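You operate a simulated robot arm through the tools that you are given. There is no shell and no other tool.

You run a simulated robot arm. Do the job below in one go: nothing can be reset, and whatever is moved stays where it is left.

JOB
Fold the gold blank to the angle on the card, then tray it.
Fine: select the angle, feed it to side guide and back stop, guard shut, fold once with hands clear, take it out.

The check looks at the end state, three seconds after you hand in, the way a careful person would. Anything else that was tipped, shoved, dropped, spilled or broken makes it a failure. Flat cloth is picked up by pressing the open fingertips on it (5 to 10 N) and closing them slowly along it; thin cloth reads only 2 to 8 mm in the jaws.

ROBOT AND FRAMES
A 7-joint arm with a two-finger parallel gripper, fixed in place. Base frame: the origin is at the foot of the arm, x ahead of it, y to its left, z up. Lengths are in cm, angles in degrees, forces in N, time in s.
Its first joint turns from -166.0 to 166.0 degrees. Payload 3.43 kg.
The tool frame sits at the grasp point between the pads (the TCP): z along the fingers, y along the line on which they close. The tips reach 3 cm beyond it. The gripper opens to 9.4 cm. The fingers are 2.8 cm wide and 1 cm thick; the gripper's body (5 by 9.6 cm) begins 5.5 cm behind the TCP.
Orientation is told as [roll, pitch, yaw] about the base's x, y, z axes, in that order, counted from this pose: with the fingers straight down and closing along the base's y, the tool's x points along the base's -x, its y along +y and its z along -z.

CONTROLS
- The arm moves only by the tool servo_tool. Its argument "series" is a list of rows, each an object (a shift or turn left out is 0, a gripper value left out holds the last) with "linear": the shift along the tool's x, y, z in units of 20 mm (1.0 is 20 mm), a list of three; "dr": the turn, a rotation vector about the tool's x, y, z in units of 4 degrees (1.0 is 4 degrees), a list of three. In form: [{"linear": [x, y, z], "dr": [ax, ay, az]}, ...]. A call has 1 to 20 rows; each row shifts and turns the commanded pose from where the row before left it, along the tool's axes as they then stand. "gripper" is the closure in counts, from 0 (fully open) to 255 (shut), set as the call begins (left out, the last holds). A call with a number of a shift or a turn outside -1 to 1 is refused whole. A row lasts 0.2 s, in which the tool goes at most 5 cm and 8.6 degrees; a call with a longer step from one row to the next is refused whole, and so is a gripper value outside its range. A pose out of reach is approached as far as the arm can. The call stops where the force on the tool passes 40 N (or 10 N more than at its start, if that is more) or the arm is blocked; 0.2 s more then pass. The fingers move at their own pace (about 4.5 cm/s each) and stop on an object; they squeeze with about 44 N. The grip force told is the motor's: it shows also when the fingers shut on nothing. Time passes only in rows, and 0.2 s behind the last, so rows that do not move let the fingers close. The reply holds the time, the measured pose of the TCP, the force on the tool along the base axes, the opening and the grip force, in the units named above and with some noise, with the torque about the TCP (base axes, N m) and any sound that the robot's microphone picked up, and new pictures: "pictures" is both (left out), scene, wrist or none.
- Cameras (640 x 400 px; columns grow to the right, rows downward): "scene" is fixed at [21.84, 49.76, 147.21]; the picture's right is [-0.88, -0.47, 0.00], its down [-0.22, 0.41, -0.89] and it looks along [0.42, -0.78, -0.46] (base axes); focal length 275 px, centre (320, 200). "wrist" rides on the gripper at [7.6, 1.4, -10.3] in the tool frame; the picture's right is [-0.18, 0.98, 0.00], its down [-0.75, -0.14, -0.64] and it looks along [-0.63, -0.12, 0.77] (tool axes); focal length 243 px, centre (320, 200). There is no depth. A picture from a camera that has moved, and an enlarged one, comes with that camera's place and axes in the base frame and with its lens.
- zoom(camera, box): a new picture of the part [left, top, right, bottom] of that camera's present view, enlarged. The clock stands still meanwhile.
- hand_in(): hands the job in; it is judged then, once.

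Places have to be worked out from the pictures, the camera data and where the tool is seen. Open the gripper and draw the arm clear of the work before you hand the job in, unless the task says otherwise.

The tools are called as a command line: name --argument value ..., lists and objects as JSON in quotes. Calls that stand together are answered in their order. servo_tool: Moves the arm, as the interface text tells. Its arguments: {"type":"object","properties":{"series":{"type":"array"},"gripper":{"type":"number"},"pictures":{"type":"string","enum":["both","scene","wrist","none"]}},"required":["series"]} The other tools are called the same way: zoom (camera, box) takes an enlarged picture of a part of a camera's view; hand_in () hands the job in.

At the start:

```text
clock: 0.0
ee_pos: [50.45, -12.5, 140.93]
tcp_rot: [0.1, -0.1, -0.1]
contact_force: [0.4, 0.3, 0.1]
torque: [0.01, 0.01, 0.02]
finger_gap: 9.41
gripper_force: 0.0
```

scene: 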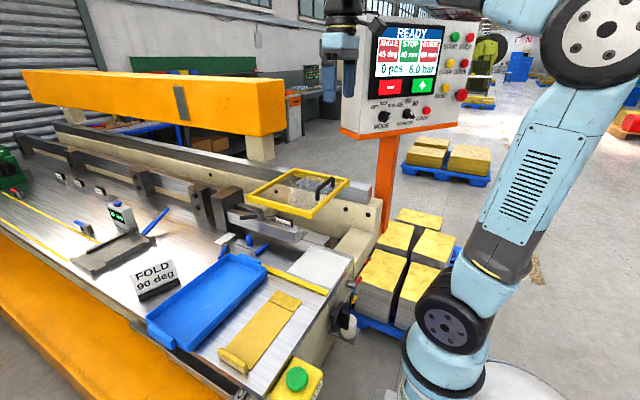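
wrist: 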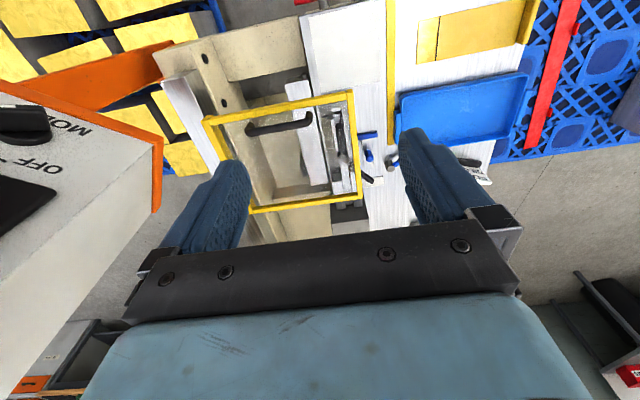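

The pictures show a press brake with a control panel, a card "FOLD 90 deg", a gold blank on the table, a blue tray, and a yellow guard frame. I'll zoom in on the key parts before moving.

zoom --camera "scene" --box '[310, 0, 490, 140]'

zoom --camera "scene" --box '[60, 160, 220, 300]'

zoom --camera "scene" --box '[190, 150, 370, 270]'

zoom --camera "scene" --box '[130, 230, 370, 400]'

zoom --camera "wrist" --box '[180, 0, 560, 230]'

```text
2.86 times, centred on (400, 70) of scene
camera zoom: at [21.84, 49.76, 147.21], right [-0.88, -0.47, 0.0], down [-0.22, 0.41, -0.89], along [0.42, -0.78, -0.46], focal length 786 px, centre (91, 571)
```

zoom: 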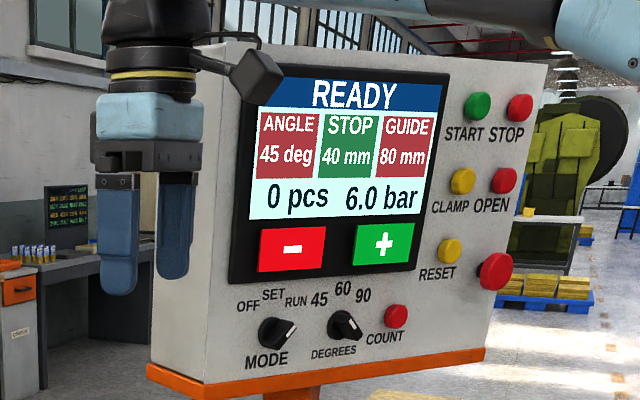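

```text
2.86 times, centred on (140, 230) of scene
camera zoom: at [21.84, 49.76, 147.21], right [-0.88, -0.47, 0.0], down [-0.22, 0.41, -0.89], along [0.42, -0.78, -0.46], focal length 786 px, centre (834, 114)
```

zoom: 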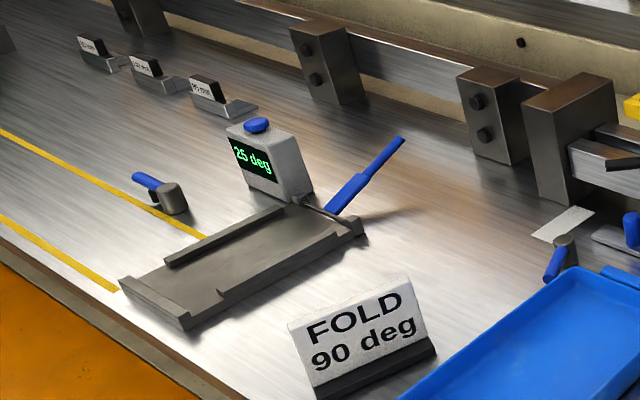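

```text
3.33 times, centred on (280, 210) of scene
camera zoom: at [21.84, 49.76, 147.21], right [-0.88, -0.47, 0.0], down [-0.22, 0.41, -0.89], along [0.42, -0.78, -0.46], focal length 917 px, centre (453, 167)
```

zoom: 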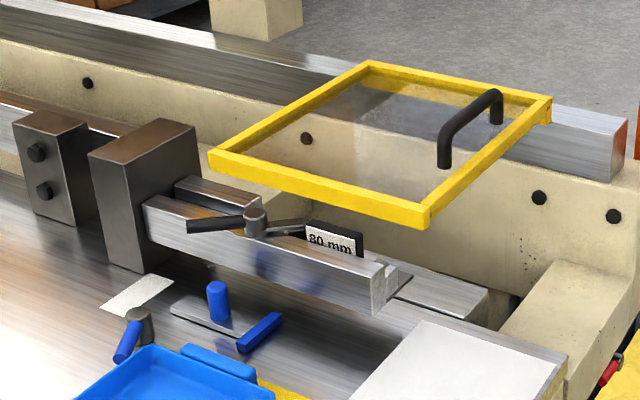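

```text
2.35 times, centred on (250, 315) of scene
camera zoom: at [21.84, 49.76, 147.21], right [-0.88, -0.47, 0.0], down [-0.22, 0.41, -0.89], along [0.42, -0.78, -0.46], focal length 648 px, centre (485, -71)
```

zoom: 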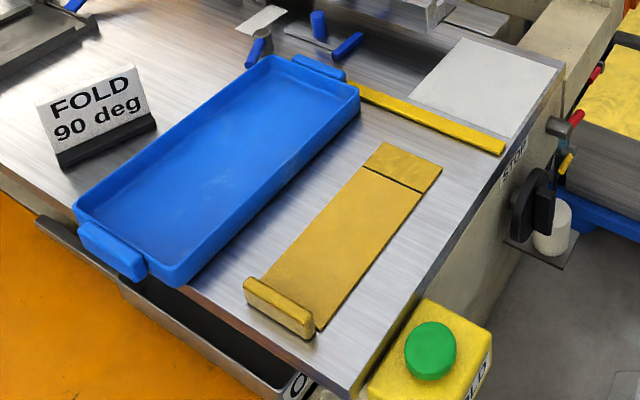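

```text
1.68 times, centred on (370, 115) of wrist
camera zoom: at [42.81, -11.18, 151.18], right [0.18, 0.98, 0.0], down [0.75, -0.14, 0.64], along [0.63, -0.12, -0.77], focal length 409 px, centre (236, 343)
```

zoom: 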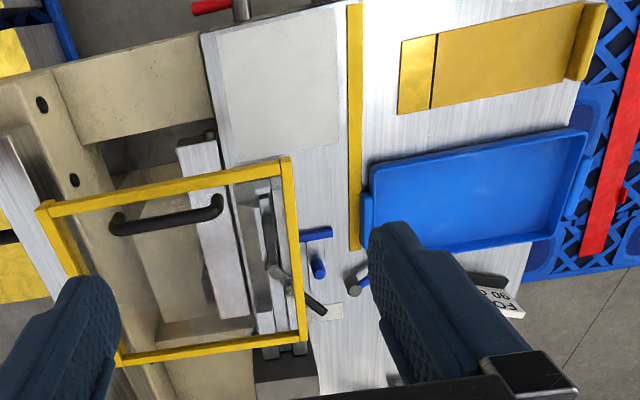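

The zooms look freshly rendered, so small details are readable. I'll look closer at the panel knobs, the labelled blocks, the clamp area and the front button.

zoom --camera "scene" --box '[370, 90, 434, 130]'

zoom --camera "scene" --box '[70, 165, 134, 205]'

zoom --camera "scene" --box '[210, 195, 306, 255]'

zoom --camera "scene" --box '[240, 340, 336, 400]'

zoom --camera "scene" --box '[320, 250, 400, 350]'

zoom --camera "scene" --box '[0, 130, 160, 230]'

```text
10.00 times, centred on (402, 110) of scene
camera zoom: at [21.84, 49.76, 147.21], right [-0.88, -0.47, 0.0], down [-0.22, 0.41, -0.89], along [0.42, -0.78, -0.46], focal length 2752 px, centre (-500, 1100)
```

zoom: 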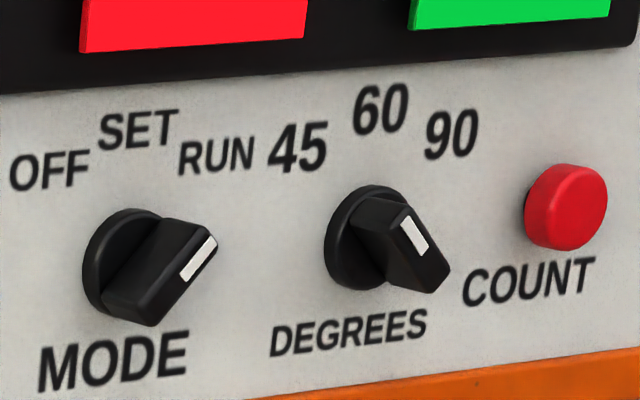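

```text
10.00 times, centred on (102, 185) of scene
camera zoom: at [21.84, 49.76, 147.21], right [-0.88, -0.47, 0.0], down [-0.22, 0.41, -0.89], along [0.42, -0.78, -0.46], focal length 2752 px, centre (2500, 350)
```

zoom: 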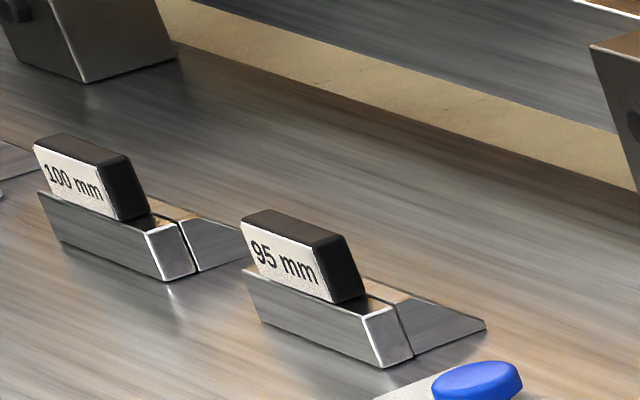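

```text
6.67 times, centred on (258, 225) of scene
camera zoom: at [21.84, 49.76, 147.21], right [-0.88, -0.47, 0.0], down [-0.22, 0.41, -0.89], along [0.42, -0.78, -0.46], focal length 1835 px, centre (733, 33)
```

zoom: 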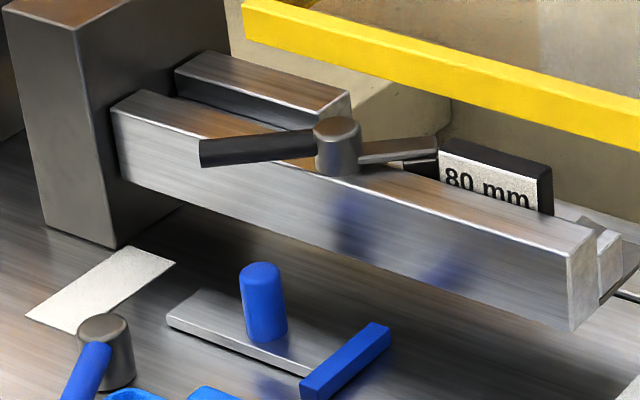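

```text
6.67 times, centred on (288, 370) of scene
camera zoom: at [21.84, 49.76, 147.21], right [-0.88, -0.47, 0.0], down [-0.22, 0.41, -0.89], along [0.42, -0.78, -0.46], focal length 1835 px, centre (533, -933)
```

zoom: 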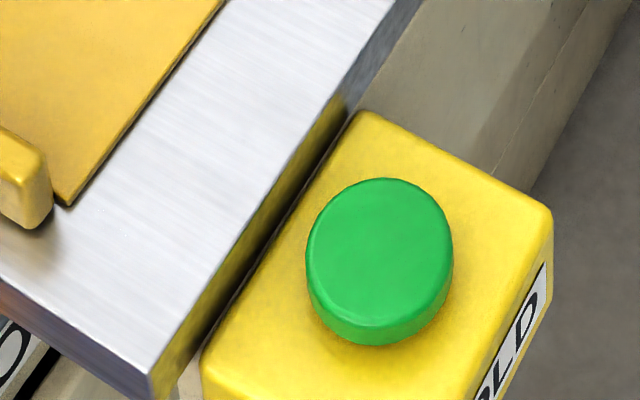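

```text
4.00 times, centred on (360, 300) of scene
camera zoom: at [21.84, 49.76, 147.21], right [-0.88, -0.47, 0.0], down [-0.22, 0.41, -0.89], along [0.42, -0.78, -0.46], focal length 1101 px, centre (160, -200)
```

zoom: 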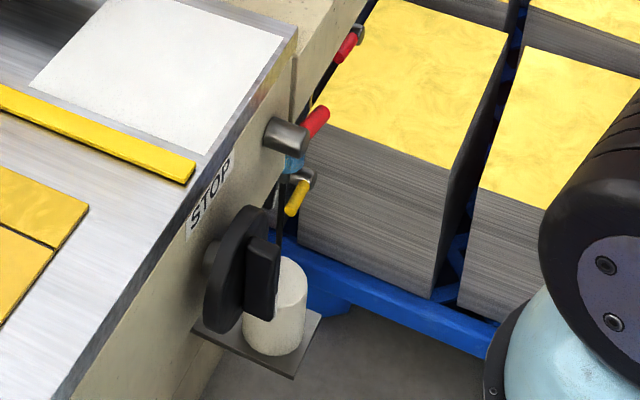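

```text
4.00 times, centred on (80, 180) of scene
camera zoom: at [21.84, 49.76, 147.21], right [-0.88, -0.47, 0.0], down [-0.22, 0.41, -0.89], along [0.42, -0.78, -0.46], focal length 1101 px, centre (1280, 280)
```

zoom: 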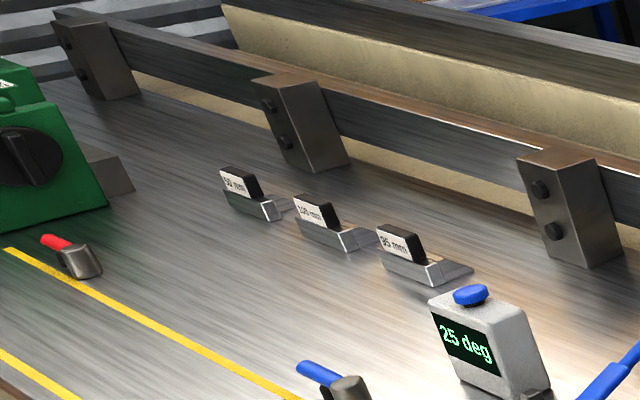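

The dial shows MODE on RUN and DEGREES on 45. The blank is about 8 × 20 cm with a score line 4 cm from its −y end, the table is near z≈91, and the guard frame sits at z≈108. I'll swing the wrist camera round to look along −y at the folding head for a better view.

servo_tool --series '[{"linear": [-0.24, 0.76, 0.32], "dr": [0, 0, 1]}, {"linear": [-0.186, 0.775, 0.32], "dr": [0, 0, 1]}, {"linear": [-0.132, 0.786, 0.32], "dr": [0, 0, 1]}, {"linear": [-0.077, 0.793, 0.32], "dr": [0, 0, 1]}, {"linear": [-0.021, 0.797, 0.32], "dr": [0, 0, 1]}, {"linear": [0.034, 0.796, 0.32], "dr": [0, 0, 1]}, {"linear": [0.09, 0.792, 0.32], "dr": [0, 0, 1]}, {"linear": [0.145, 0.784, 0.32], "dr": [0, 0, 1]}, {"linear": [0.199, 0.772, 0.32], "dr": [0, 0, 1]}, {"linear": [0.253, 0.756, 0.32], "dr": [0, 0, 1]}, {"linear": [0.305, 0.736, 0.32], "dr": [0, 0, 1]}, {"linear": [0.356, 0.713, 0.32], "dr": [0, 0, 1]}, {"linear": [0.404, 0.687, 0.32], "dr": [0, 0, 1]}, {"linear": [0.451, 0.657, 0.32], "dr": [0, 0, 1]}, {"linear": [0.496, 0.624, 0.32], "dr": [0, 0, 1]}, {"linear": [0.538, 0.588, 0.32], "dr": [0, 0, 1]}, {"linear": [0.578, 0.549, 0.32], "dr": [0, 0, 1]}, {"linear": [0.615, 0.508, 0.32], "dr": [0, 0, 1]}, {"linear": [0.649, 0.463, 0.32], "dr": [0, 0, 1]}, {"linear": [0.679, 0.417, 0.32], "dr": [0, 0, 1]}]'

```text
clock: 4.2
ee_pos: [60.08, 17.85, 128.23]
tcp_rot: [-0.1, 0.0, -80.0]
contact_force: [-0.1, 0.5, -0.7]
torque: [0.03, 0.0, 0.01]
finger_gap: 9.39
gripper_force: 0.2
camera wrist: at [60.09, 25.54, 138.43], right [1.0, -0.01, 0.0], down [-0.01, -0.77, 0.64], along [-0.01, -0.64, -0.77], focal length 243 px, centre (320, 200)
```

scene: 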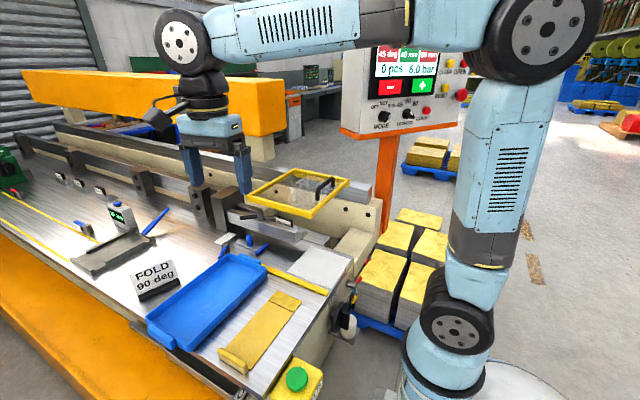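
wrist: 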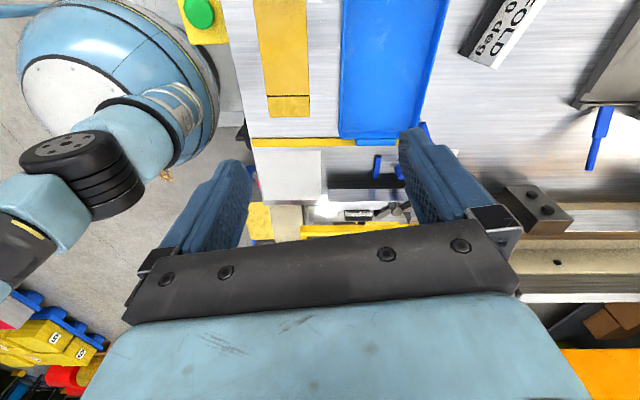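

The wrist view now shows the folding head between the fingers. I'll zoom in on it, including the blank and tray.

zoom --camera "wrist" --box '[240, 130, 420, 242]'

zoom --camera "wrist" --box '[230, 0, 450, 140]'

zoom --camera "wrist" --box '[440, 0, 640, 125]'

zoom --camera "scene" --box '[340, 40, 470, 135]'

```text
3.56 times, centred on (330, 186) of wrist
camera zoom: at [60.09, 25.54, 138.43], right [1.0, -0.01, 0.0], down [-0.01, -0.77, 0.64], along [-0.01, -0.64, -0.77], focal length 863 px, centre (284, 250)
```

zoom: 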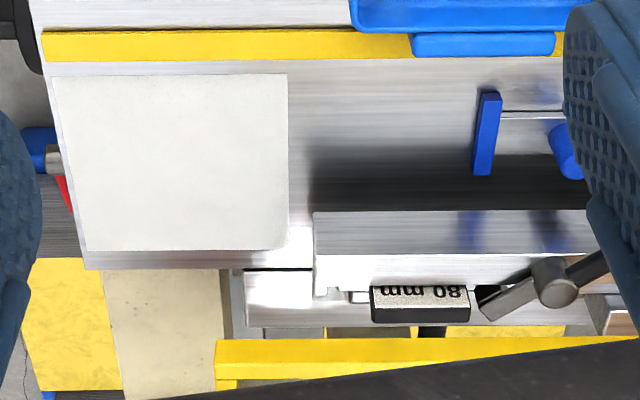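

```text
2.86 times, centred on (340, 70) of wrist
camera zoom: at [60.09, 25.54, 138.43], right [1.0, -0.01, 0.0], down [-0.01, -0.77, 0.64], along [-0.01, -0.64, -0.77], focal length 693 px, centre (263, 571)
```

zoom: 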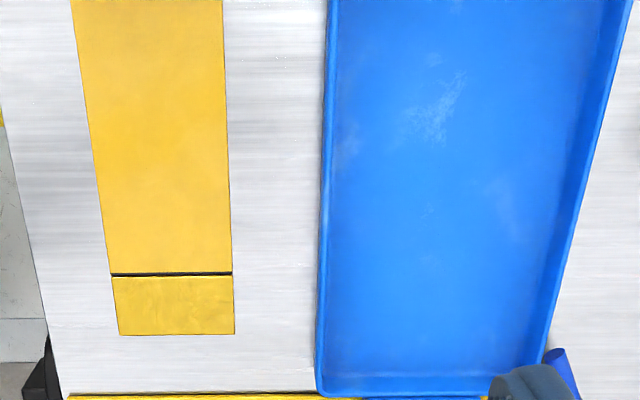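

```text
3.20 times, centred on (540, 62) of wrist
camera zoom: at [60.09, 25.54, 138.43], right [1.0, -0.01, 0.0], down [-0.01, -0.77, 0.64], along [-0.01, -0.64, -0.77], focal length 776 px, centre (-384, 640)
```

zoom: 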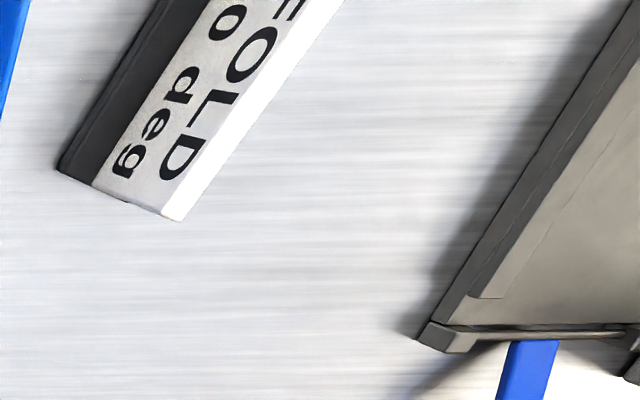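

```text
4.21 times, centred on (405, 88) of scene
camera zoom: at [21.84, 49.76, 147.21], right [-0.88, -0.47, 0.0], down [-0.22, 0.41, -0.89], along [0.42, -0.78, -0.46], focal length 1159 px, centre (-38, 674)
```

zoom: 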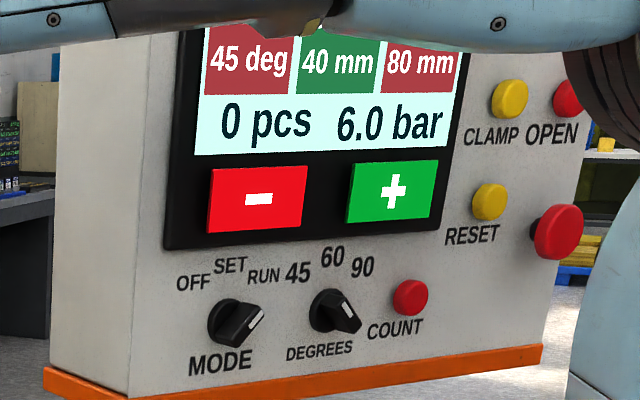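

The folding bar is raised about 3 cm above the table at y≈−8, x from ≈61 up. A side guide with a blue plate sits near x≈72 and the "80 mm" block is on the bar. I'll drop lower and tilt to look into the slot and find the back stop.

servo_tool --series '[{"linear": [0, 0, 1], "dr": [0, 0, 1]}, {"linear": [0, 0, 1], "dr": [0, 0, 1]}, {"linear": [0, 0, 1], "dr": [0, 0, 0.5]}, {"linear": [-0.4, 0.6, 1]}, {"linear": [-0.4, 0.6, 1]}, {"linear": [-0.4, 0.6, 1]}, {"linear": [-0.4, 0.6, 1]}, {"linear": [-0.4, 0.6, 1]}, {"dr": [0, -1, 0]}, {"dr": [0, -1, 0]}, {"dr": [0, -1, 0]}, {"dr": [0, -1, 0]}, {"dr": [0, -1, 0]}, {"dr": [0, -1, 0]}, {"dr": [0, -1, 0]}, {"dr": [0, -1, 0]}, {"dr": [0, -1, 0]}]'

```text
clock: 7.8
ee_pos: [66.03, 13.73, 112.19]
tcp_rot: [0.1, -36.0, -90.1]
contact_force: [-0.5, -0.8, 1.0]
torque: [0.0, 0.02, -0.01]
finger_gap: 9.41
gripper_force: 0.1
camera wrist: at [67.45, 25.95, 115.99], right [0.98, -0.15, 0.11], down [-0.14, -0.23, 0.96], along [-0.12, -0.96, -0.25], focal length 243 px, centre (320, 200)
```

scene: 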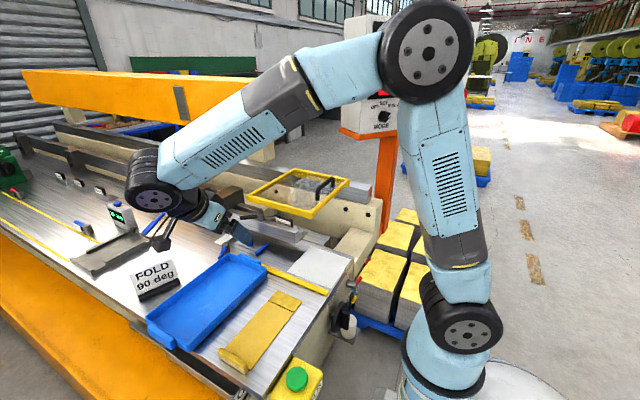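
wrist: 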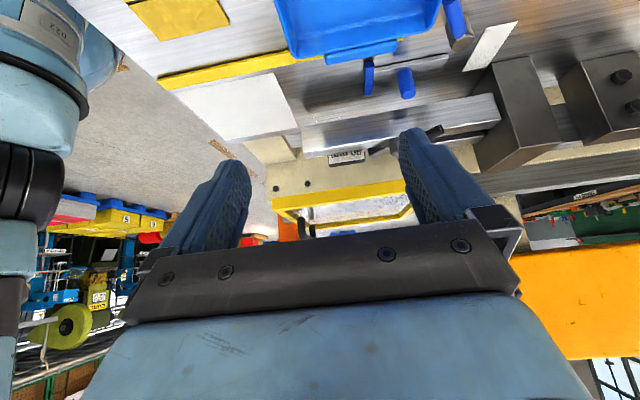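

zoom --camera "wrist" --box '[270, 40, 430, 140]'

zoom --camera "wrist" --box '[230, 130, 420, 240]'

zoom --camera "wrist" --box '[400, 0, 640, 150]'

zoom --camera "wrist" --box '[120, 0, 330, 130]'

```text
4.00 times, centred on (350, 90) of wrist
camera zoom: at [67.45, 25.95, 115.99], right [0.98, -0.15, 0.11], down [-0.14, -0.23, 0.96], along [-0.12, -0.96, -0.25], focal length 970 px, centre (200, 640)
```

zoom: 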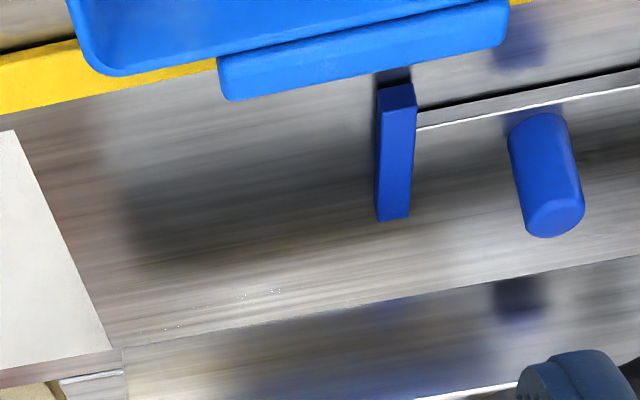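

```text
3.37 times, centred on (325, 185) of wrist
camera zoom: at [67.45, 25.95, 115.99], right [0.98, -0.15, 0.11], down [-0.14, -0.23, 0.96], along [-0.12, -0.96, -0.25], focal length 817 px, centre (303, 250)
```

zoom: 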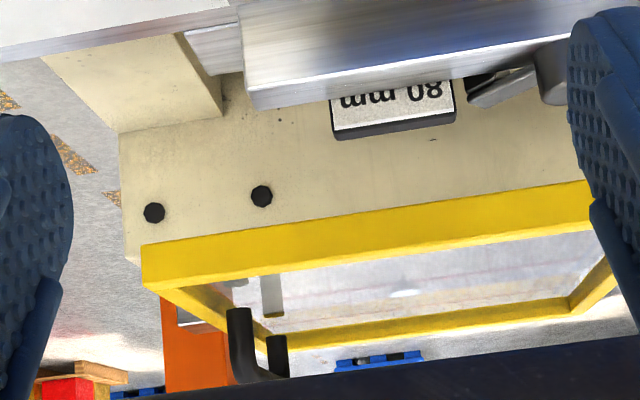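

```text
2.67 times, centred on (520, 75) of wrist
camera zoom: at [67.45, 25.95, 115.99], right [0.98, -0.15, 0.11], down [-0.14, -0.23, 0.96], along [-0.12, -0.96, -0.25], focal length 647 px, centre (-213, 533)
```

zoom: 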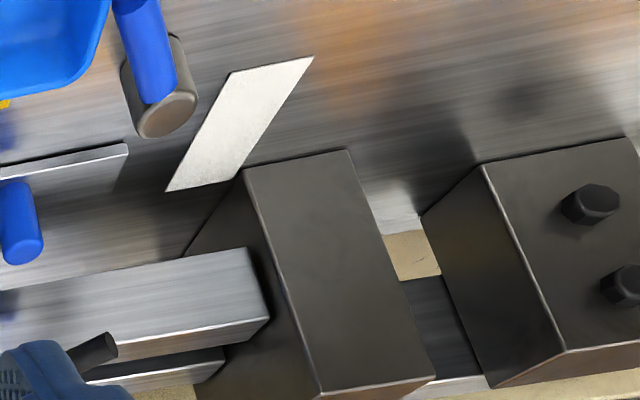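

```text
3.05 times, centred on (225, 65) of wrist
camera zoom: at [67.45, 25.95, 115.99], right [0.98, -0.15, 0.11], down [-0.14, -0.23, 0.96], along [-0.12, -0.96, -0.25], focal length 739 px, centre (610, 611)
```

zoom: 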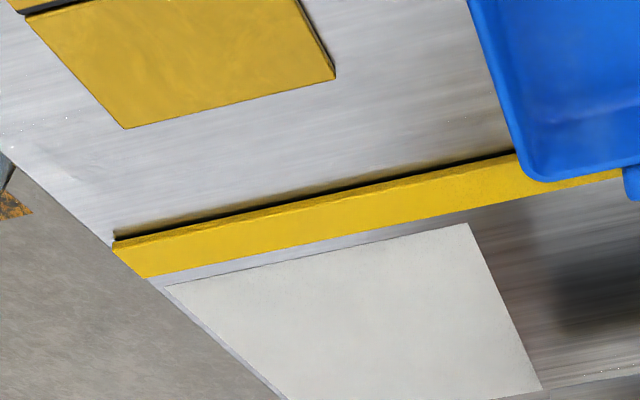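

The tilted view shows the bar, the guide with its blue plate, a tray handle overhanging the yellow strip, and the guard frame behind. I still need a steeper view of the zone behind the bar to find the apron and back stop, so I'll rise and look down through the guard.

servo_tool --series '[{"dr": [0, 1, 0]}, {"dr": [0, 1, 0]}, {"dr": [0, 1, 0]}, {"dr": [0, 1, 0]}, {"dr": [0, 1, 0]}, {"dr": [0, 1, 0]}, {"dr": [0, 1, 0]}, {"dr": [0, 1, 0]}, {"dr": [0, 1, 0]}, {"dr": [0, 1, 0]}, {"dr": [0, 1, 0]}, {"dr": [0, 1, 0]}, {"linear": [-0.475, 0, -0.98]}, {"linear": [-0.475, 0, -0.98]}, {"linear": [-0.475, 0, -0.98]}, {"linear": [-0.475, 0, -0.98]}, {"linear": [-0.475, 0, -0.98]}, {"linear": [-0.475, 0, -0.98]}, {"linear": [-0.475, 0, -0.98]}, {"linear": [-0.475, 0, -0.98]}]'

```text
clock: 12.0
ee_pos: [66.27, 3.27, 125.93]
tcp_rot: [0.0, 12.0, -90.0]
contact_force: [-0.3, -0.5, 1.4]
torque: [0.0, 0.03, 0.01]
finger_gap: 9.41
gripper_force: 0.1
camera wrist: at [67.48, 8.48, 137.6], right [0.98, -0.18, -0.04], down [-0.14, -0.87, 0.47], along [-0.12, -0.46, -0.88], focal length 243 px, centre (320, 200)
```

scene: 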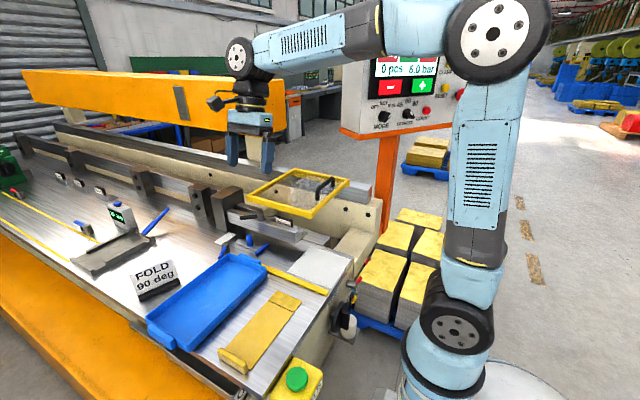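
wrist: 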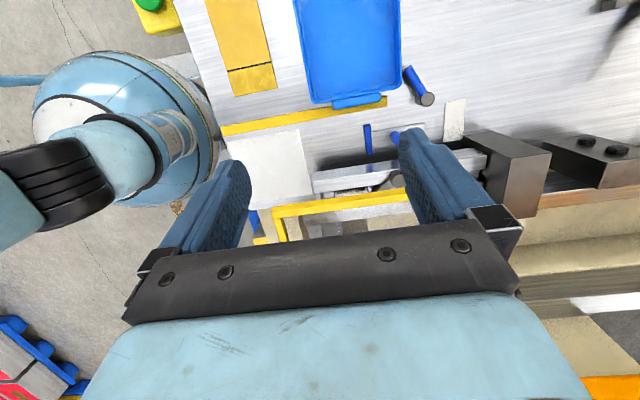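

zoom --camera "wrist" --box '[225, 110, 415, 240]'

zoom --camera "wrist" --box '[200, 0, 480, 160]'

zoom --camera "scene" --box '[210, 150, 370, 260]'

```text
3.08 times, centred on (320, 175) of wrist
camera zoom: at [67.48, 8.48, 137.6], right [0.98, -0.18, -0.04], down [-0.14, -0.87, 0.47], along [-0.12, -0.46, -0.88], focal length 746 px, centre (320, 277)
```

zoom: 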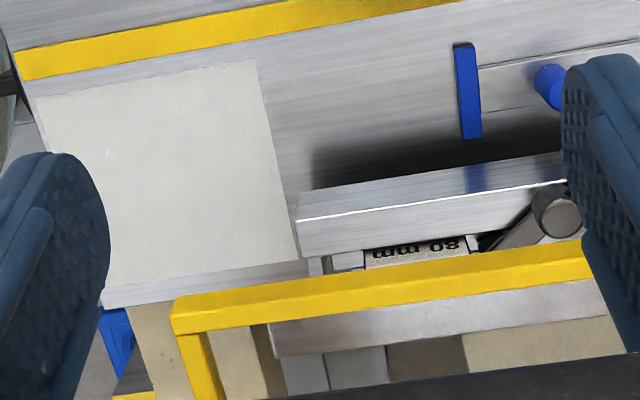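

```text
2.29 times, centred on (340, 80) of wrist
camera zoom: at [67.48, 8.48, 137.6], right [0.98, -0.18, -0.04], down [-0.14, -0.87, 0.47], along [-0.12, -0.46, -0.88], focal length 555 px, centre (274, 474)
```

zoom: 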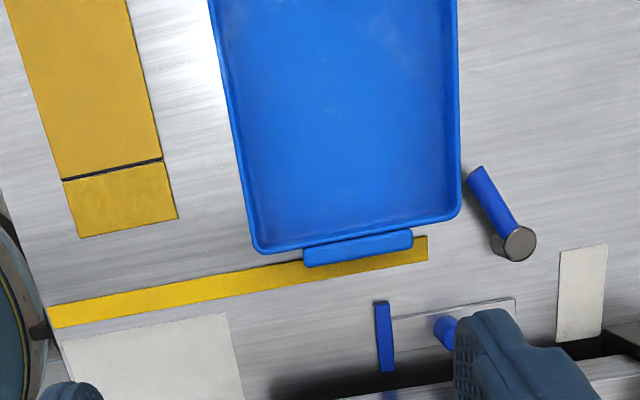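

```text
3.64 times, centred on (290, 205) of scene
camera zoom: at [21.84, 49.76, 147.21], right [-0.88, -0.47, 0.0], down [-0.22, 0.41, -0.89], along [0.42, -0.78, -0.46], focal length 1001 px, centre (429, 182)
```

zoom: 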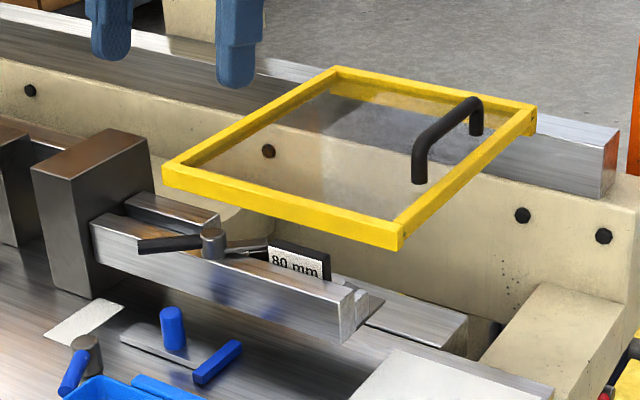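

The guard frame is centred over the fold zone (x≈55–80, y≈−9 to −34, z≈108). I need to see how it's mounted, so I'll zoom hard on its corners, the head and the panel's status lines.

zoom --camera "scene" --box '[300, 165, 364, 205]'

zoom --camera "scene" --box '[290, 190, 354, 230]'

zoom --camera "scene" --box '[230, 165, 310, 215]'

zoom --camera "scene" --box '[270, 205, 366, 265]'

```text
10.00 times, centred on (332, 185) of scene
camera zoom: at [21.84, 49.76, 147.21], right [-0.88, -0.47, 0.0], down [-0.22, 0.41, -0.89], along [0.42, -0.78, -0.46], focal length 2752 px, centre (200, 350)
```

zoom: 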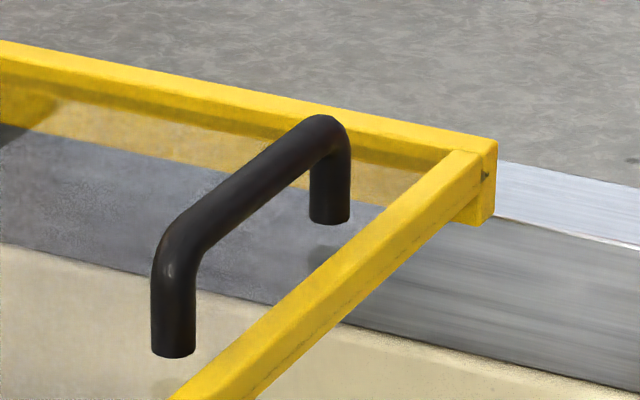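

```text
10.00 times, centred on (322, 210) of scene
camera zoom: at [21.84, 49.76, 147.21], right [-0.88, -0.47, 0.0], down [-0.22, 0.41, -0.89], along [0.42, -0.78, -0.46], focal length 2752 px, centre (300, 100)
```

zoom: 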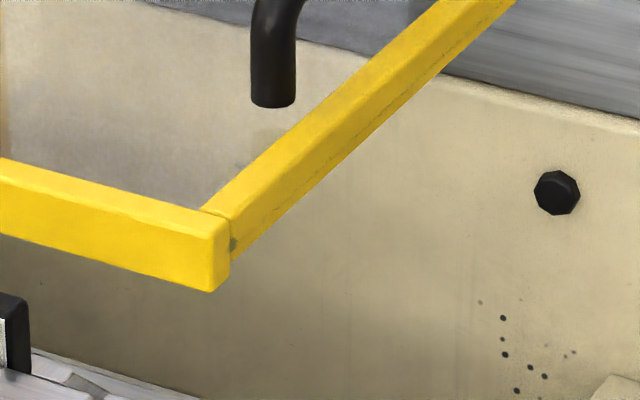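

```text
8.00 times, centred on (270, 190) of scene
camera zoom: at [21.84, 49.76, 147.21], right [-0.88, -0.47, 0.0], down [-0.22, 0.41, -0.89], along [0.42, -0.78, -0.46], focal length 2202 px, centre (720, 280)
```

zoom: 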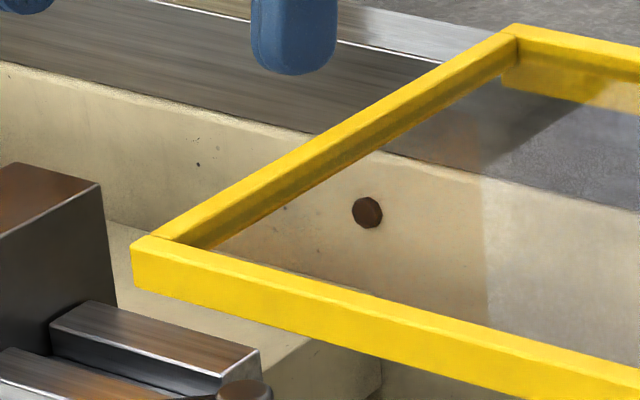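

```text
6.67 times, centred on (318, 235) of scene
camera zoom: at [21.84, 49.76, 147.21], right [-0.88, -0.47, 0.0], down [-0.22, 0.41, -0.89], along [0.42, -0.78, -0.46], focal length 1835 px, centre (333, -33)
```

zoom: 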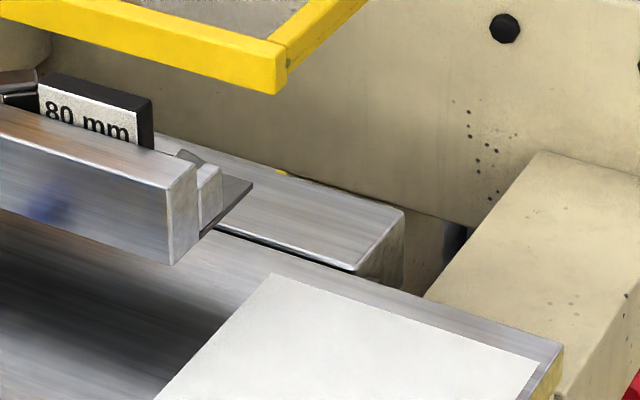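

The clamp bar carries a wedge-nosed "80 mm" finger, with a folding leaf behind the table edge. I want a side profile (looking along +x) to see the guard mount, leaf and back stop. I'll swing the wrist back toward yaw 0 on the −x side.

servo_tool --series '[{"dr": [0, -1, 0]}, {"dr": [0, -1, 0]}, {"dr": [0, -1, 0]}, {"linear": [-0.56, -0.47, 0], "dr": [0, 0, -1]}, {"linear": [-0.526, -0.508, 0], "dr": [0, 0, -1]}, {"linear": [-0.489, -0.543, 0], "dr": [0, 0, -1]}, {"linear": [-0.45, -0.576, 0], "dr": [0, 0, -1]}, {"linear": [-0.408, -0.607, 0], "dr": [0, 0, -1]}, {"linear": [-0.365, -0.634, 0], "dr": [0, 0, -1]}, {"linear": [-0.321, -0.658, 0], "dr": [0, 0, -1]}, {"linear": [-0.274, -0.678, 0], "dr": [0, 0, -1]}, {"linear": [-0.226, -0.696, 0], "dr": [0, 0, -1]}, {"linear": [-0.177, -0.709, 0], "dr": [0, 0, -1]}, {"linear": [-0.127, -0.72, 0], "dr": [0, 0, -1]}, {"linear": [-0.076, -0.727, 0], "dr": [0, 0, -1]}, {"linear": [-0.026, -0.73, 0], "dr": [0, 0, -1]}, {"linear": [0.025, -0.731, 0], "dr": [0, 0, -1]}, {"linear": [0.077, -0.727, 0], "dr": [0, 0, -1]}, {"linear": [0.127, -0.72, 0], "dr": [0, 0, -1]}, {"linear": [0.178, -0.709, 0], "dr": [0, 0, -1]}]' --pictures "wrist"

```text
clock: 16.2
ee_pos: [49.92, -15.99, 126.05]
tcp_rot: [0.0, 0.1, -21.9]
contact_force: [-0.4, 0.6, -0.2]
torque: [-0.05, 0.04, -0.01]
finger_gap: 9.4
gripper_force: 0.0
camera wrist: at [43.5, -11.86, 136.28], right [0.54, 0.84, 0.0], down [0.65, -0.41, 0.64], along [0.54, -0.35, -0.77], focal length 243 px, centre (320, 200)
```

wrist: 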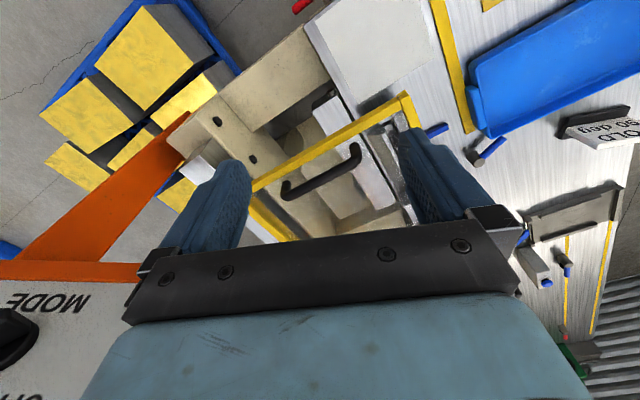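

From this angle the beige machine body behind the leaf is visible. I'll finish turning to yaw 0, lower outside the guard's −x side and tilt to see the machine in profile.

servo_tool --series '[{"linear": [0, 0, 1], "dr": [0, 0, -1]}, {"linear": [0, 0, 1], "dr": [0, 0, -1]}, {"linear": [0, 0, 1], "dr": [0, 0, -1]}, {"linear": [0, 0, 1], "dr": [0, 0, -1]}, {"linear": [0, 0, 1], "dr": [0, 0, -1]}, {"linear": [0, 0, 1], "dr": [0, 0, -0.5]}, {"linear": [0.5, -0.5, 0]}, {"linear": [0.5, -0.5, 0]}, {"linear": [0.5, -0.5, 0]}, {"linear": [0.5, -0.5, 0]}, {"dr": [0, -1, 0]}, {"dr": [0, -1, 0]}, {"dr": [0, -1, 0]}, {"dr": [0, -1, 0]}, {"dr": [0, -1, 0]}, {"dr": [0, -1, 0]}, {"dr": [0, -1, 0]}, {"dr": [0, -1, 0]}, {"dr": [0, -1, 0]}]'

```text
clock: 20.2
ee_pos: [46.22, -19.7, 113.89]
tcp_rot: [0.0, -35.9, 0.1]
contact_force: [0.6, -0.1, -0.1]
torque: [-0.02, 0.0, 0.02]
finger_gap: 9.41
gripper_force: 0.0
camera wrist: at [33.81, -18.5, 117.73], right [0.15, 0.98, 0.11], down [0.23, -0.14, 0.96], along [0.96, -0.12, -0.25], focal length 243 px, centre (320, 200)
```

scene: 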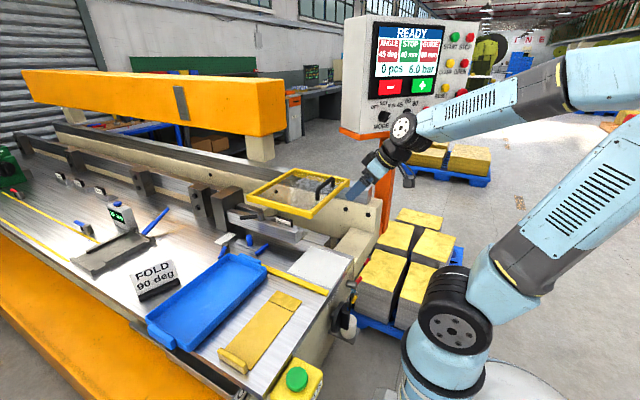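
wrist: 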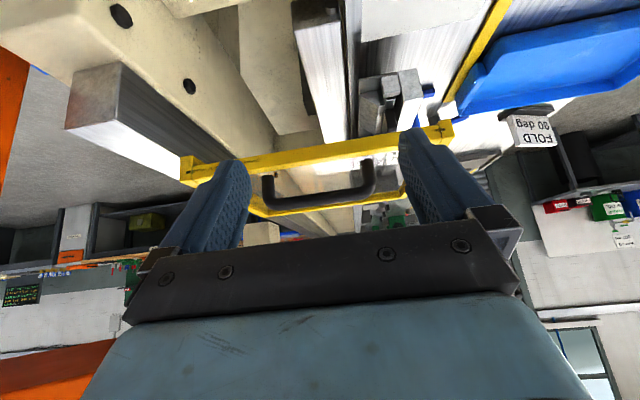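

zoom --camera "wrist" --box '[290, 0, 470, 140]'

zoom --camera "wrist" --box '[160, 110, 460, 240]'

zoom --camera "wrist" --box '[60, 0, 300, 180]'

zoom --camera "wrist" --box '[345, 60, 441, 130]'

zoom --camera "scene" --box '[340, 10, 480, 135]'

```text
2.86 times, centred on (380, 70) of wrist
camera zoom: at [33.81, -18.5, 117.73], right [0.15, 0.98, 0.11], down [0.23, -0.14, 0.96], along [0.96, -0.12, -0.25], focal length 693 px, centre (149, 571)
```

zoom: 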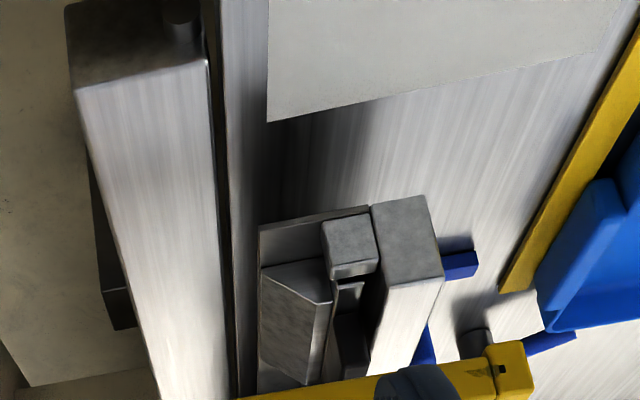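

```text
2.13 times, centred on (310, 175) of wrist
camera zoom: at [33.81, -18.5, 117.73], right [0.15, 0.98, 0.11], down [0.23, -0.14, 0.96], along [0.96, -0.12, -0.25], focal length 518 px, centre (341, 253)
```

zoom: 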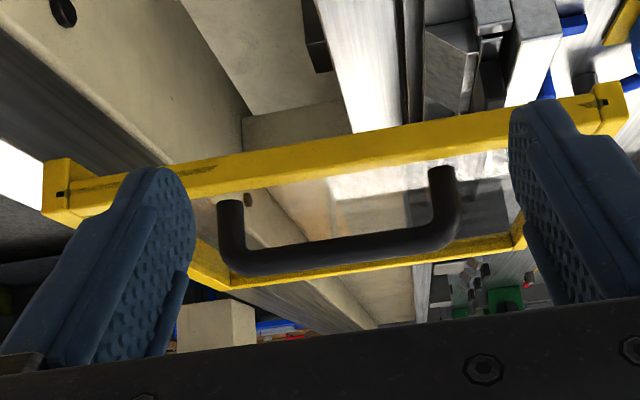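

```text
2.22 times, centred on (180, 90) of wrist
camera zoom: at [33.81, -18.5, 117.73], right [0.15, 0.98, 0.11], down [0.23, -0.14, 0.96], along [0.96, -0.12, -0.25], focal length 539 px, centre (631, 444)
```

zoom: 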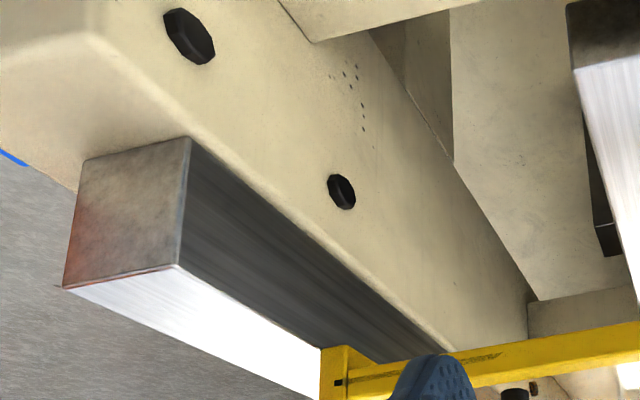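

```text
5.71 times, centred on (393, 95) of wrist
camera zoom: at [33.81, -18.5, 117.73], right [0.15, 0.98, 0.11], down [0.23, -0.14, 0.96], along [0.96, -0.12, -0.25], focal length 1386 px, centre (-97, 800)
```

zoom: 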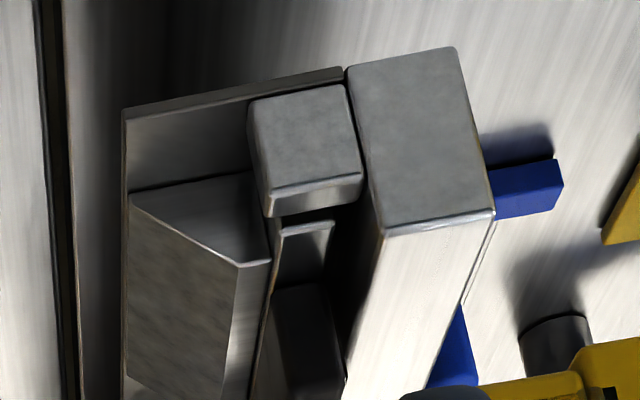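

```text
3.20 times, centred on (410, 72) of scene
camera zoom: at [21.84, 49.76, 147.21], right [-0.88, -0.47, 0.0], down [-0.22, 0.41, -0.89], along [0.42, -0.78, -0.46], focal length 881 px, centre (32, 608)
```

zoom: 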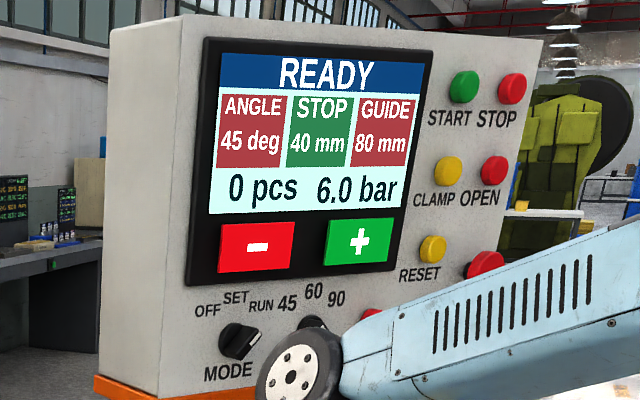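

This profile shows the leaf behind the table edge (y≈−15), the finger nose just above that edge, and a D-handle along the guard's −x side. Triangulating the panel puts its face turned toward the robot base, with the DEGREES knob near (41, −45, 131). I'll bring the wrist camera round to view the panel squarely.

servo_tool --series '[{"linear": [-0.244, -0.239, -0.922]}, {"linear": [-0.244, -0.239, -0.922]}, {"linear": [-0.244, -0.239, -0.922]}, {"linear": [-0.244, -0.239, -0.922]}, {"linear": [-0.244, -0.239, -0.922]}, {"linear": [-0.244, -0.239, -0.922]}, {"linear": [-0.244, -0.239, -0.922]}, {"linear": [-0.244, -0.239, -0.922]}, {"linear": [-0.244, -0.239, -0.922]}, {"dr": [0.588, 0, 0.809]}, {"dr": [0.588, 0, 0.809]}, {"dr": [0.588, 0, 0.809]}, {"dr": [0.588, 0, 0.809]}, {"dr": [0.588, 0, 0.809]}, {"dr": [0.588, 0, 0.809]}, {"dr": [0.588, 0, 0.809]}, {"dr": [0.588, 0, 0.809]}, {"dr": [0.588, 0, 0.809]}]' --pictures "wrist"

servo_tool --series '[{"dr": [0, -1, 0]}, {"dr": [0, -1, 0]}, {"dr": [0, -1, 0]}, {"dr": [0, -1, 0]}, {"dr": [0, -1, 0]}, {"dr": [0, -1, 0]}]'

```text
clock: 24.0
ee_pos: [40.32, -23.85, 129.65]
tcp_rot: [0.0, -35.8, -35.5]
contact_force: [-0.3, 0.6, -0.1]
torque: [0.01, -0.02, 0.02]
finger_gap: 9.38
gripper_force: 0.0
camera wrist: at [31.15, -15.83, 133.64], right [0.69, 0.71, 0.11], down [0.11, -0.25, 0.96], along [0.71, -0.65, -0.25], focal length 243 px, centre (320, 200)
```

wrist: 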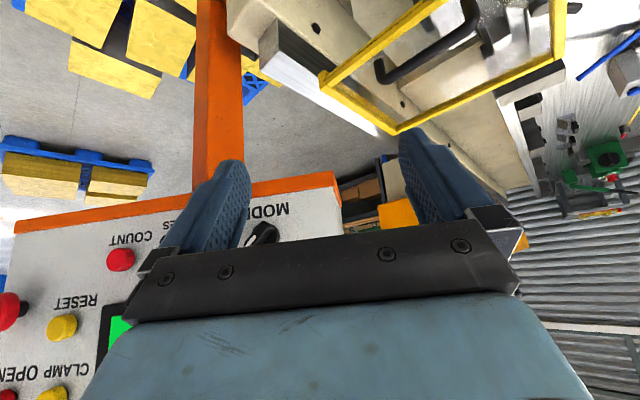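

```text
clock: 25.4
ee_pos: [39.9, -24.03, 129.71]
tcp_rot: [-0.1, -59.8, -35.6]
contact_force: [-0.7, -0.8, 0.0]
torque: [0.01, 0.02, -0.02]
finger_gap: 9.41
gripper_force: 0.0
camera wrist: at [30.49, -15.53, 128.36], right [0.65, 0.74, 0.16], down [-0.23, -0.01, 0.97], along [0.73, -0.67, 0.16], focal length 243 px, centre (320, 200)
```

scene: 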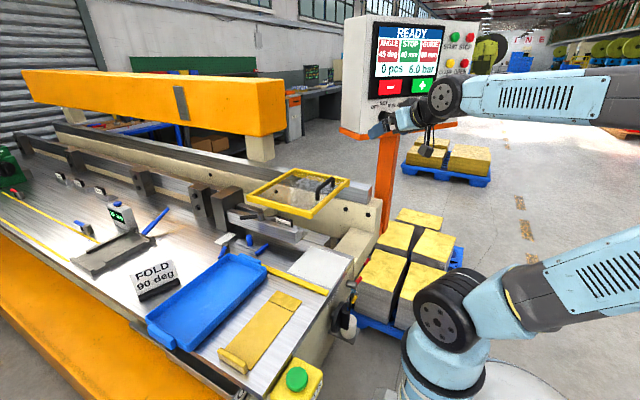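
wrist: 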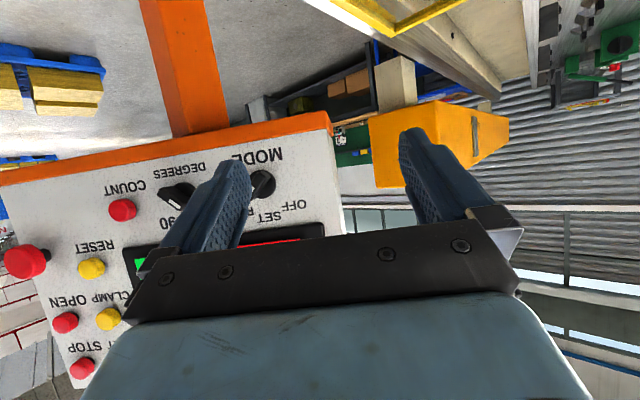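

The panel is in view upside-down. I'll zoom for accurate pixel positions of the knobs and edges to triangulate against the scene camera.

zoom --camera "wrist" --box '[100, 110, 340, 260]'

zoom --camera "wrist" --box '[0, 160, 160, 380]'

zoom --camera "scene" --box '[330, 0, 490, 140]'

```text
2.67 times, centred on (220, 185) of wrist
camera zoom: at [30.49, -15.53, 128.36], right [0.65, 0.74, 0.16], down [-0.23, -0.01, 0.97], along [0.73, -0.67, 0.16], focal length 647 px, centre (587, 240)
```

zoom: 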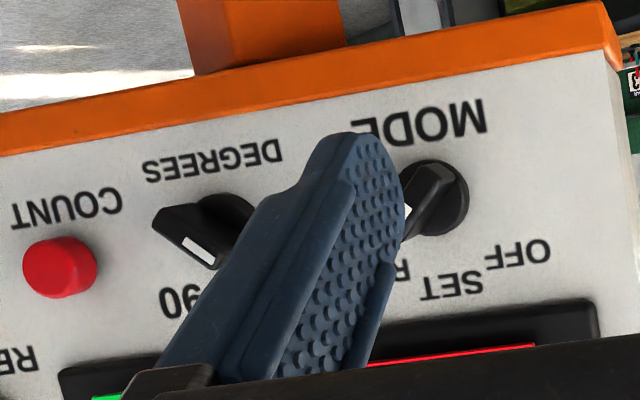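

```text
1.82 times, centred on (80, 270) of wrist
camera zoom: at [30.49, -15.53, 128.36], right [0.65, 0.74, 0.16], down [-0.23, -0.01, 0.97], along [0.73, -0.67, 0.16], focal length 441 px, centre (756, 73)
```

zoom: 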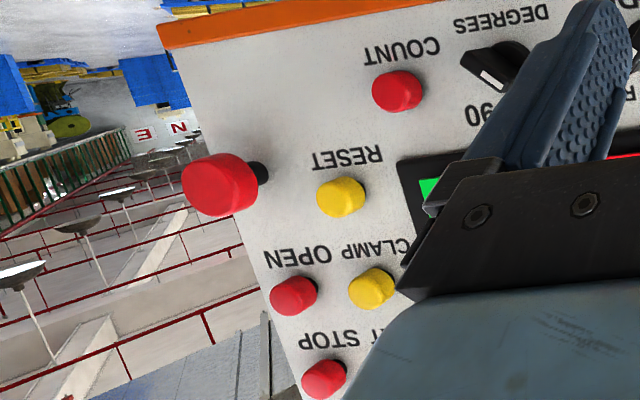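

```text
2.86 times, centred on (410, 70) of scene
camera zoom: at [21.84, 49.76, 147.21], right [-0.88, -0.47, 0.0], down [-0.22, 0.41, -0.89], along [0.42, -0.78, -0.46], focal length 786 px, centre (63, 571)
```

zoom: 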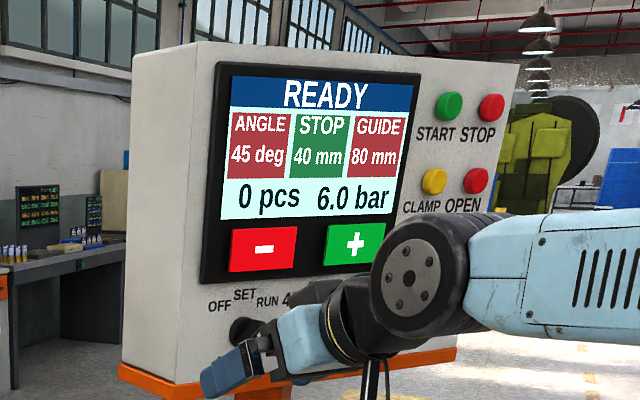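

Triangulation gives MODE at about (48, −42, 130), DEGREES at about (42, −49, 130) and COUNT at (36, −56, 131), with the panel normal about (−0.76, 0.65, 0). I'll line the tool up facing the DEGREES knob, about 12 cm off the panel.

servo_tool --series '[{"dr": [0.54, 0, 0.31]}, {"dr": [0.54, 0, 0.31]}, {"dr": [0, -1, 0]}, {"dr": [0, -1, 0]}, {"dr": [0, -1, 0]}, {"dr": [0, -1, 0]}, {"dr": [0, -1, 0]}, {"dr": [0, -1, 0]}, {"dr": [0, -1, 0]}, {"dr": [0, -0.5, 0]}, {"linear": [-0.028, -0.99, 0.333]}, {"linear": [-0.028, -0.99, 0.333]}, {"linear": [-0.028, -0.99, 0.333]}, {"linear": [-0.028, -0.99, 0.333]}, {"linear": [-0.028, -0.99, 0.333]}, {"linear": [-0.028, -0.99, 0.333]}, {"linear": [-0.028, -0.99, 0.333]}, {"linear": [-0.028, -0.99, 0.333]}, {"linear": [-0.028, -0.99, 0.333]}]'

```text
clock: 26.6
ee_pos: [43.46, -20.73, 129.27]
tcp_rot: [0.4, -70.8, -33.0]
contact_force: [0.2, 0.3, -0.3]
torque: [-0.02, -0.01, -0.07]
finger_gap: 9.41
gripper_force: 0.0
stopped in row 6: the arm was blocked; the commanded pose is now the measured one
camera wrist: at [33.98, -13.04, 125.51], right [0.58, 0.79, 0.18], down [-0.38, 0.07, 0.92], along [0.72, -0.6, 0.34], focal length 243 px, centre (320, 200)
```

scene: 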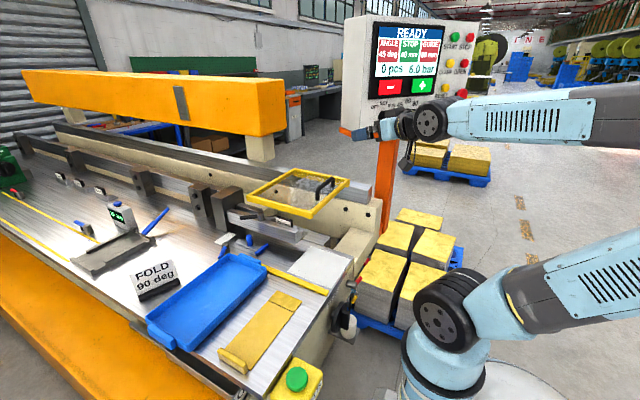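
wrist: 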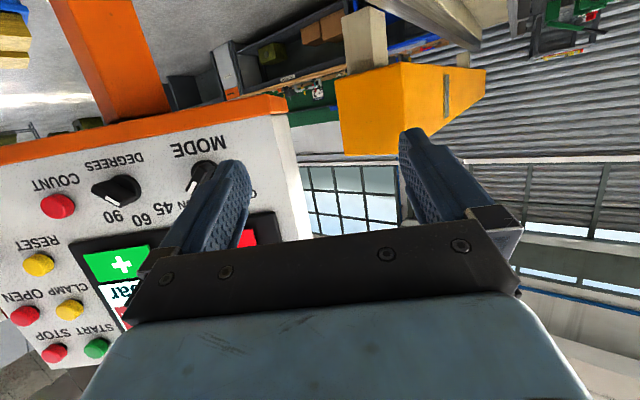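

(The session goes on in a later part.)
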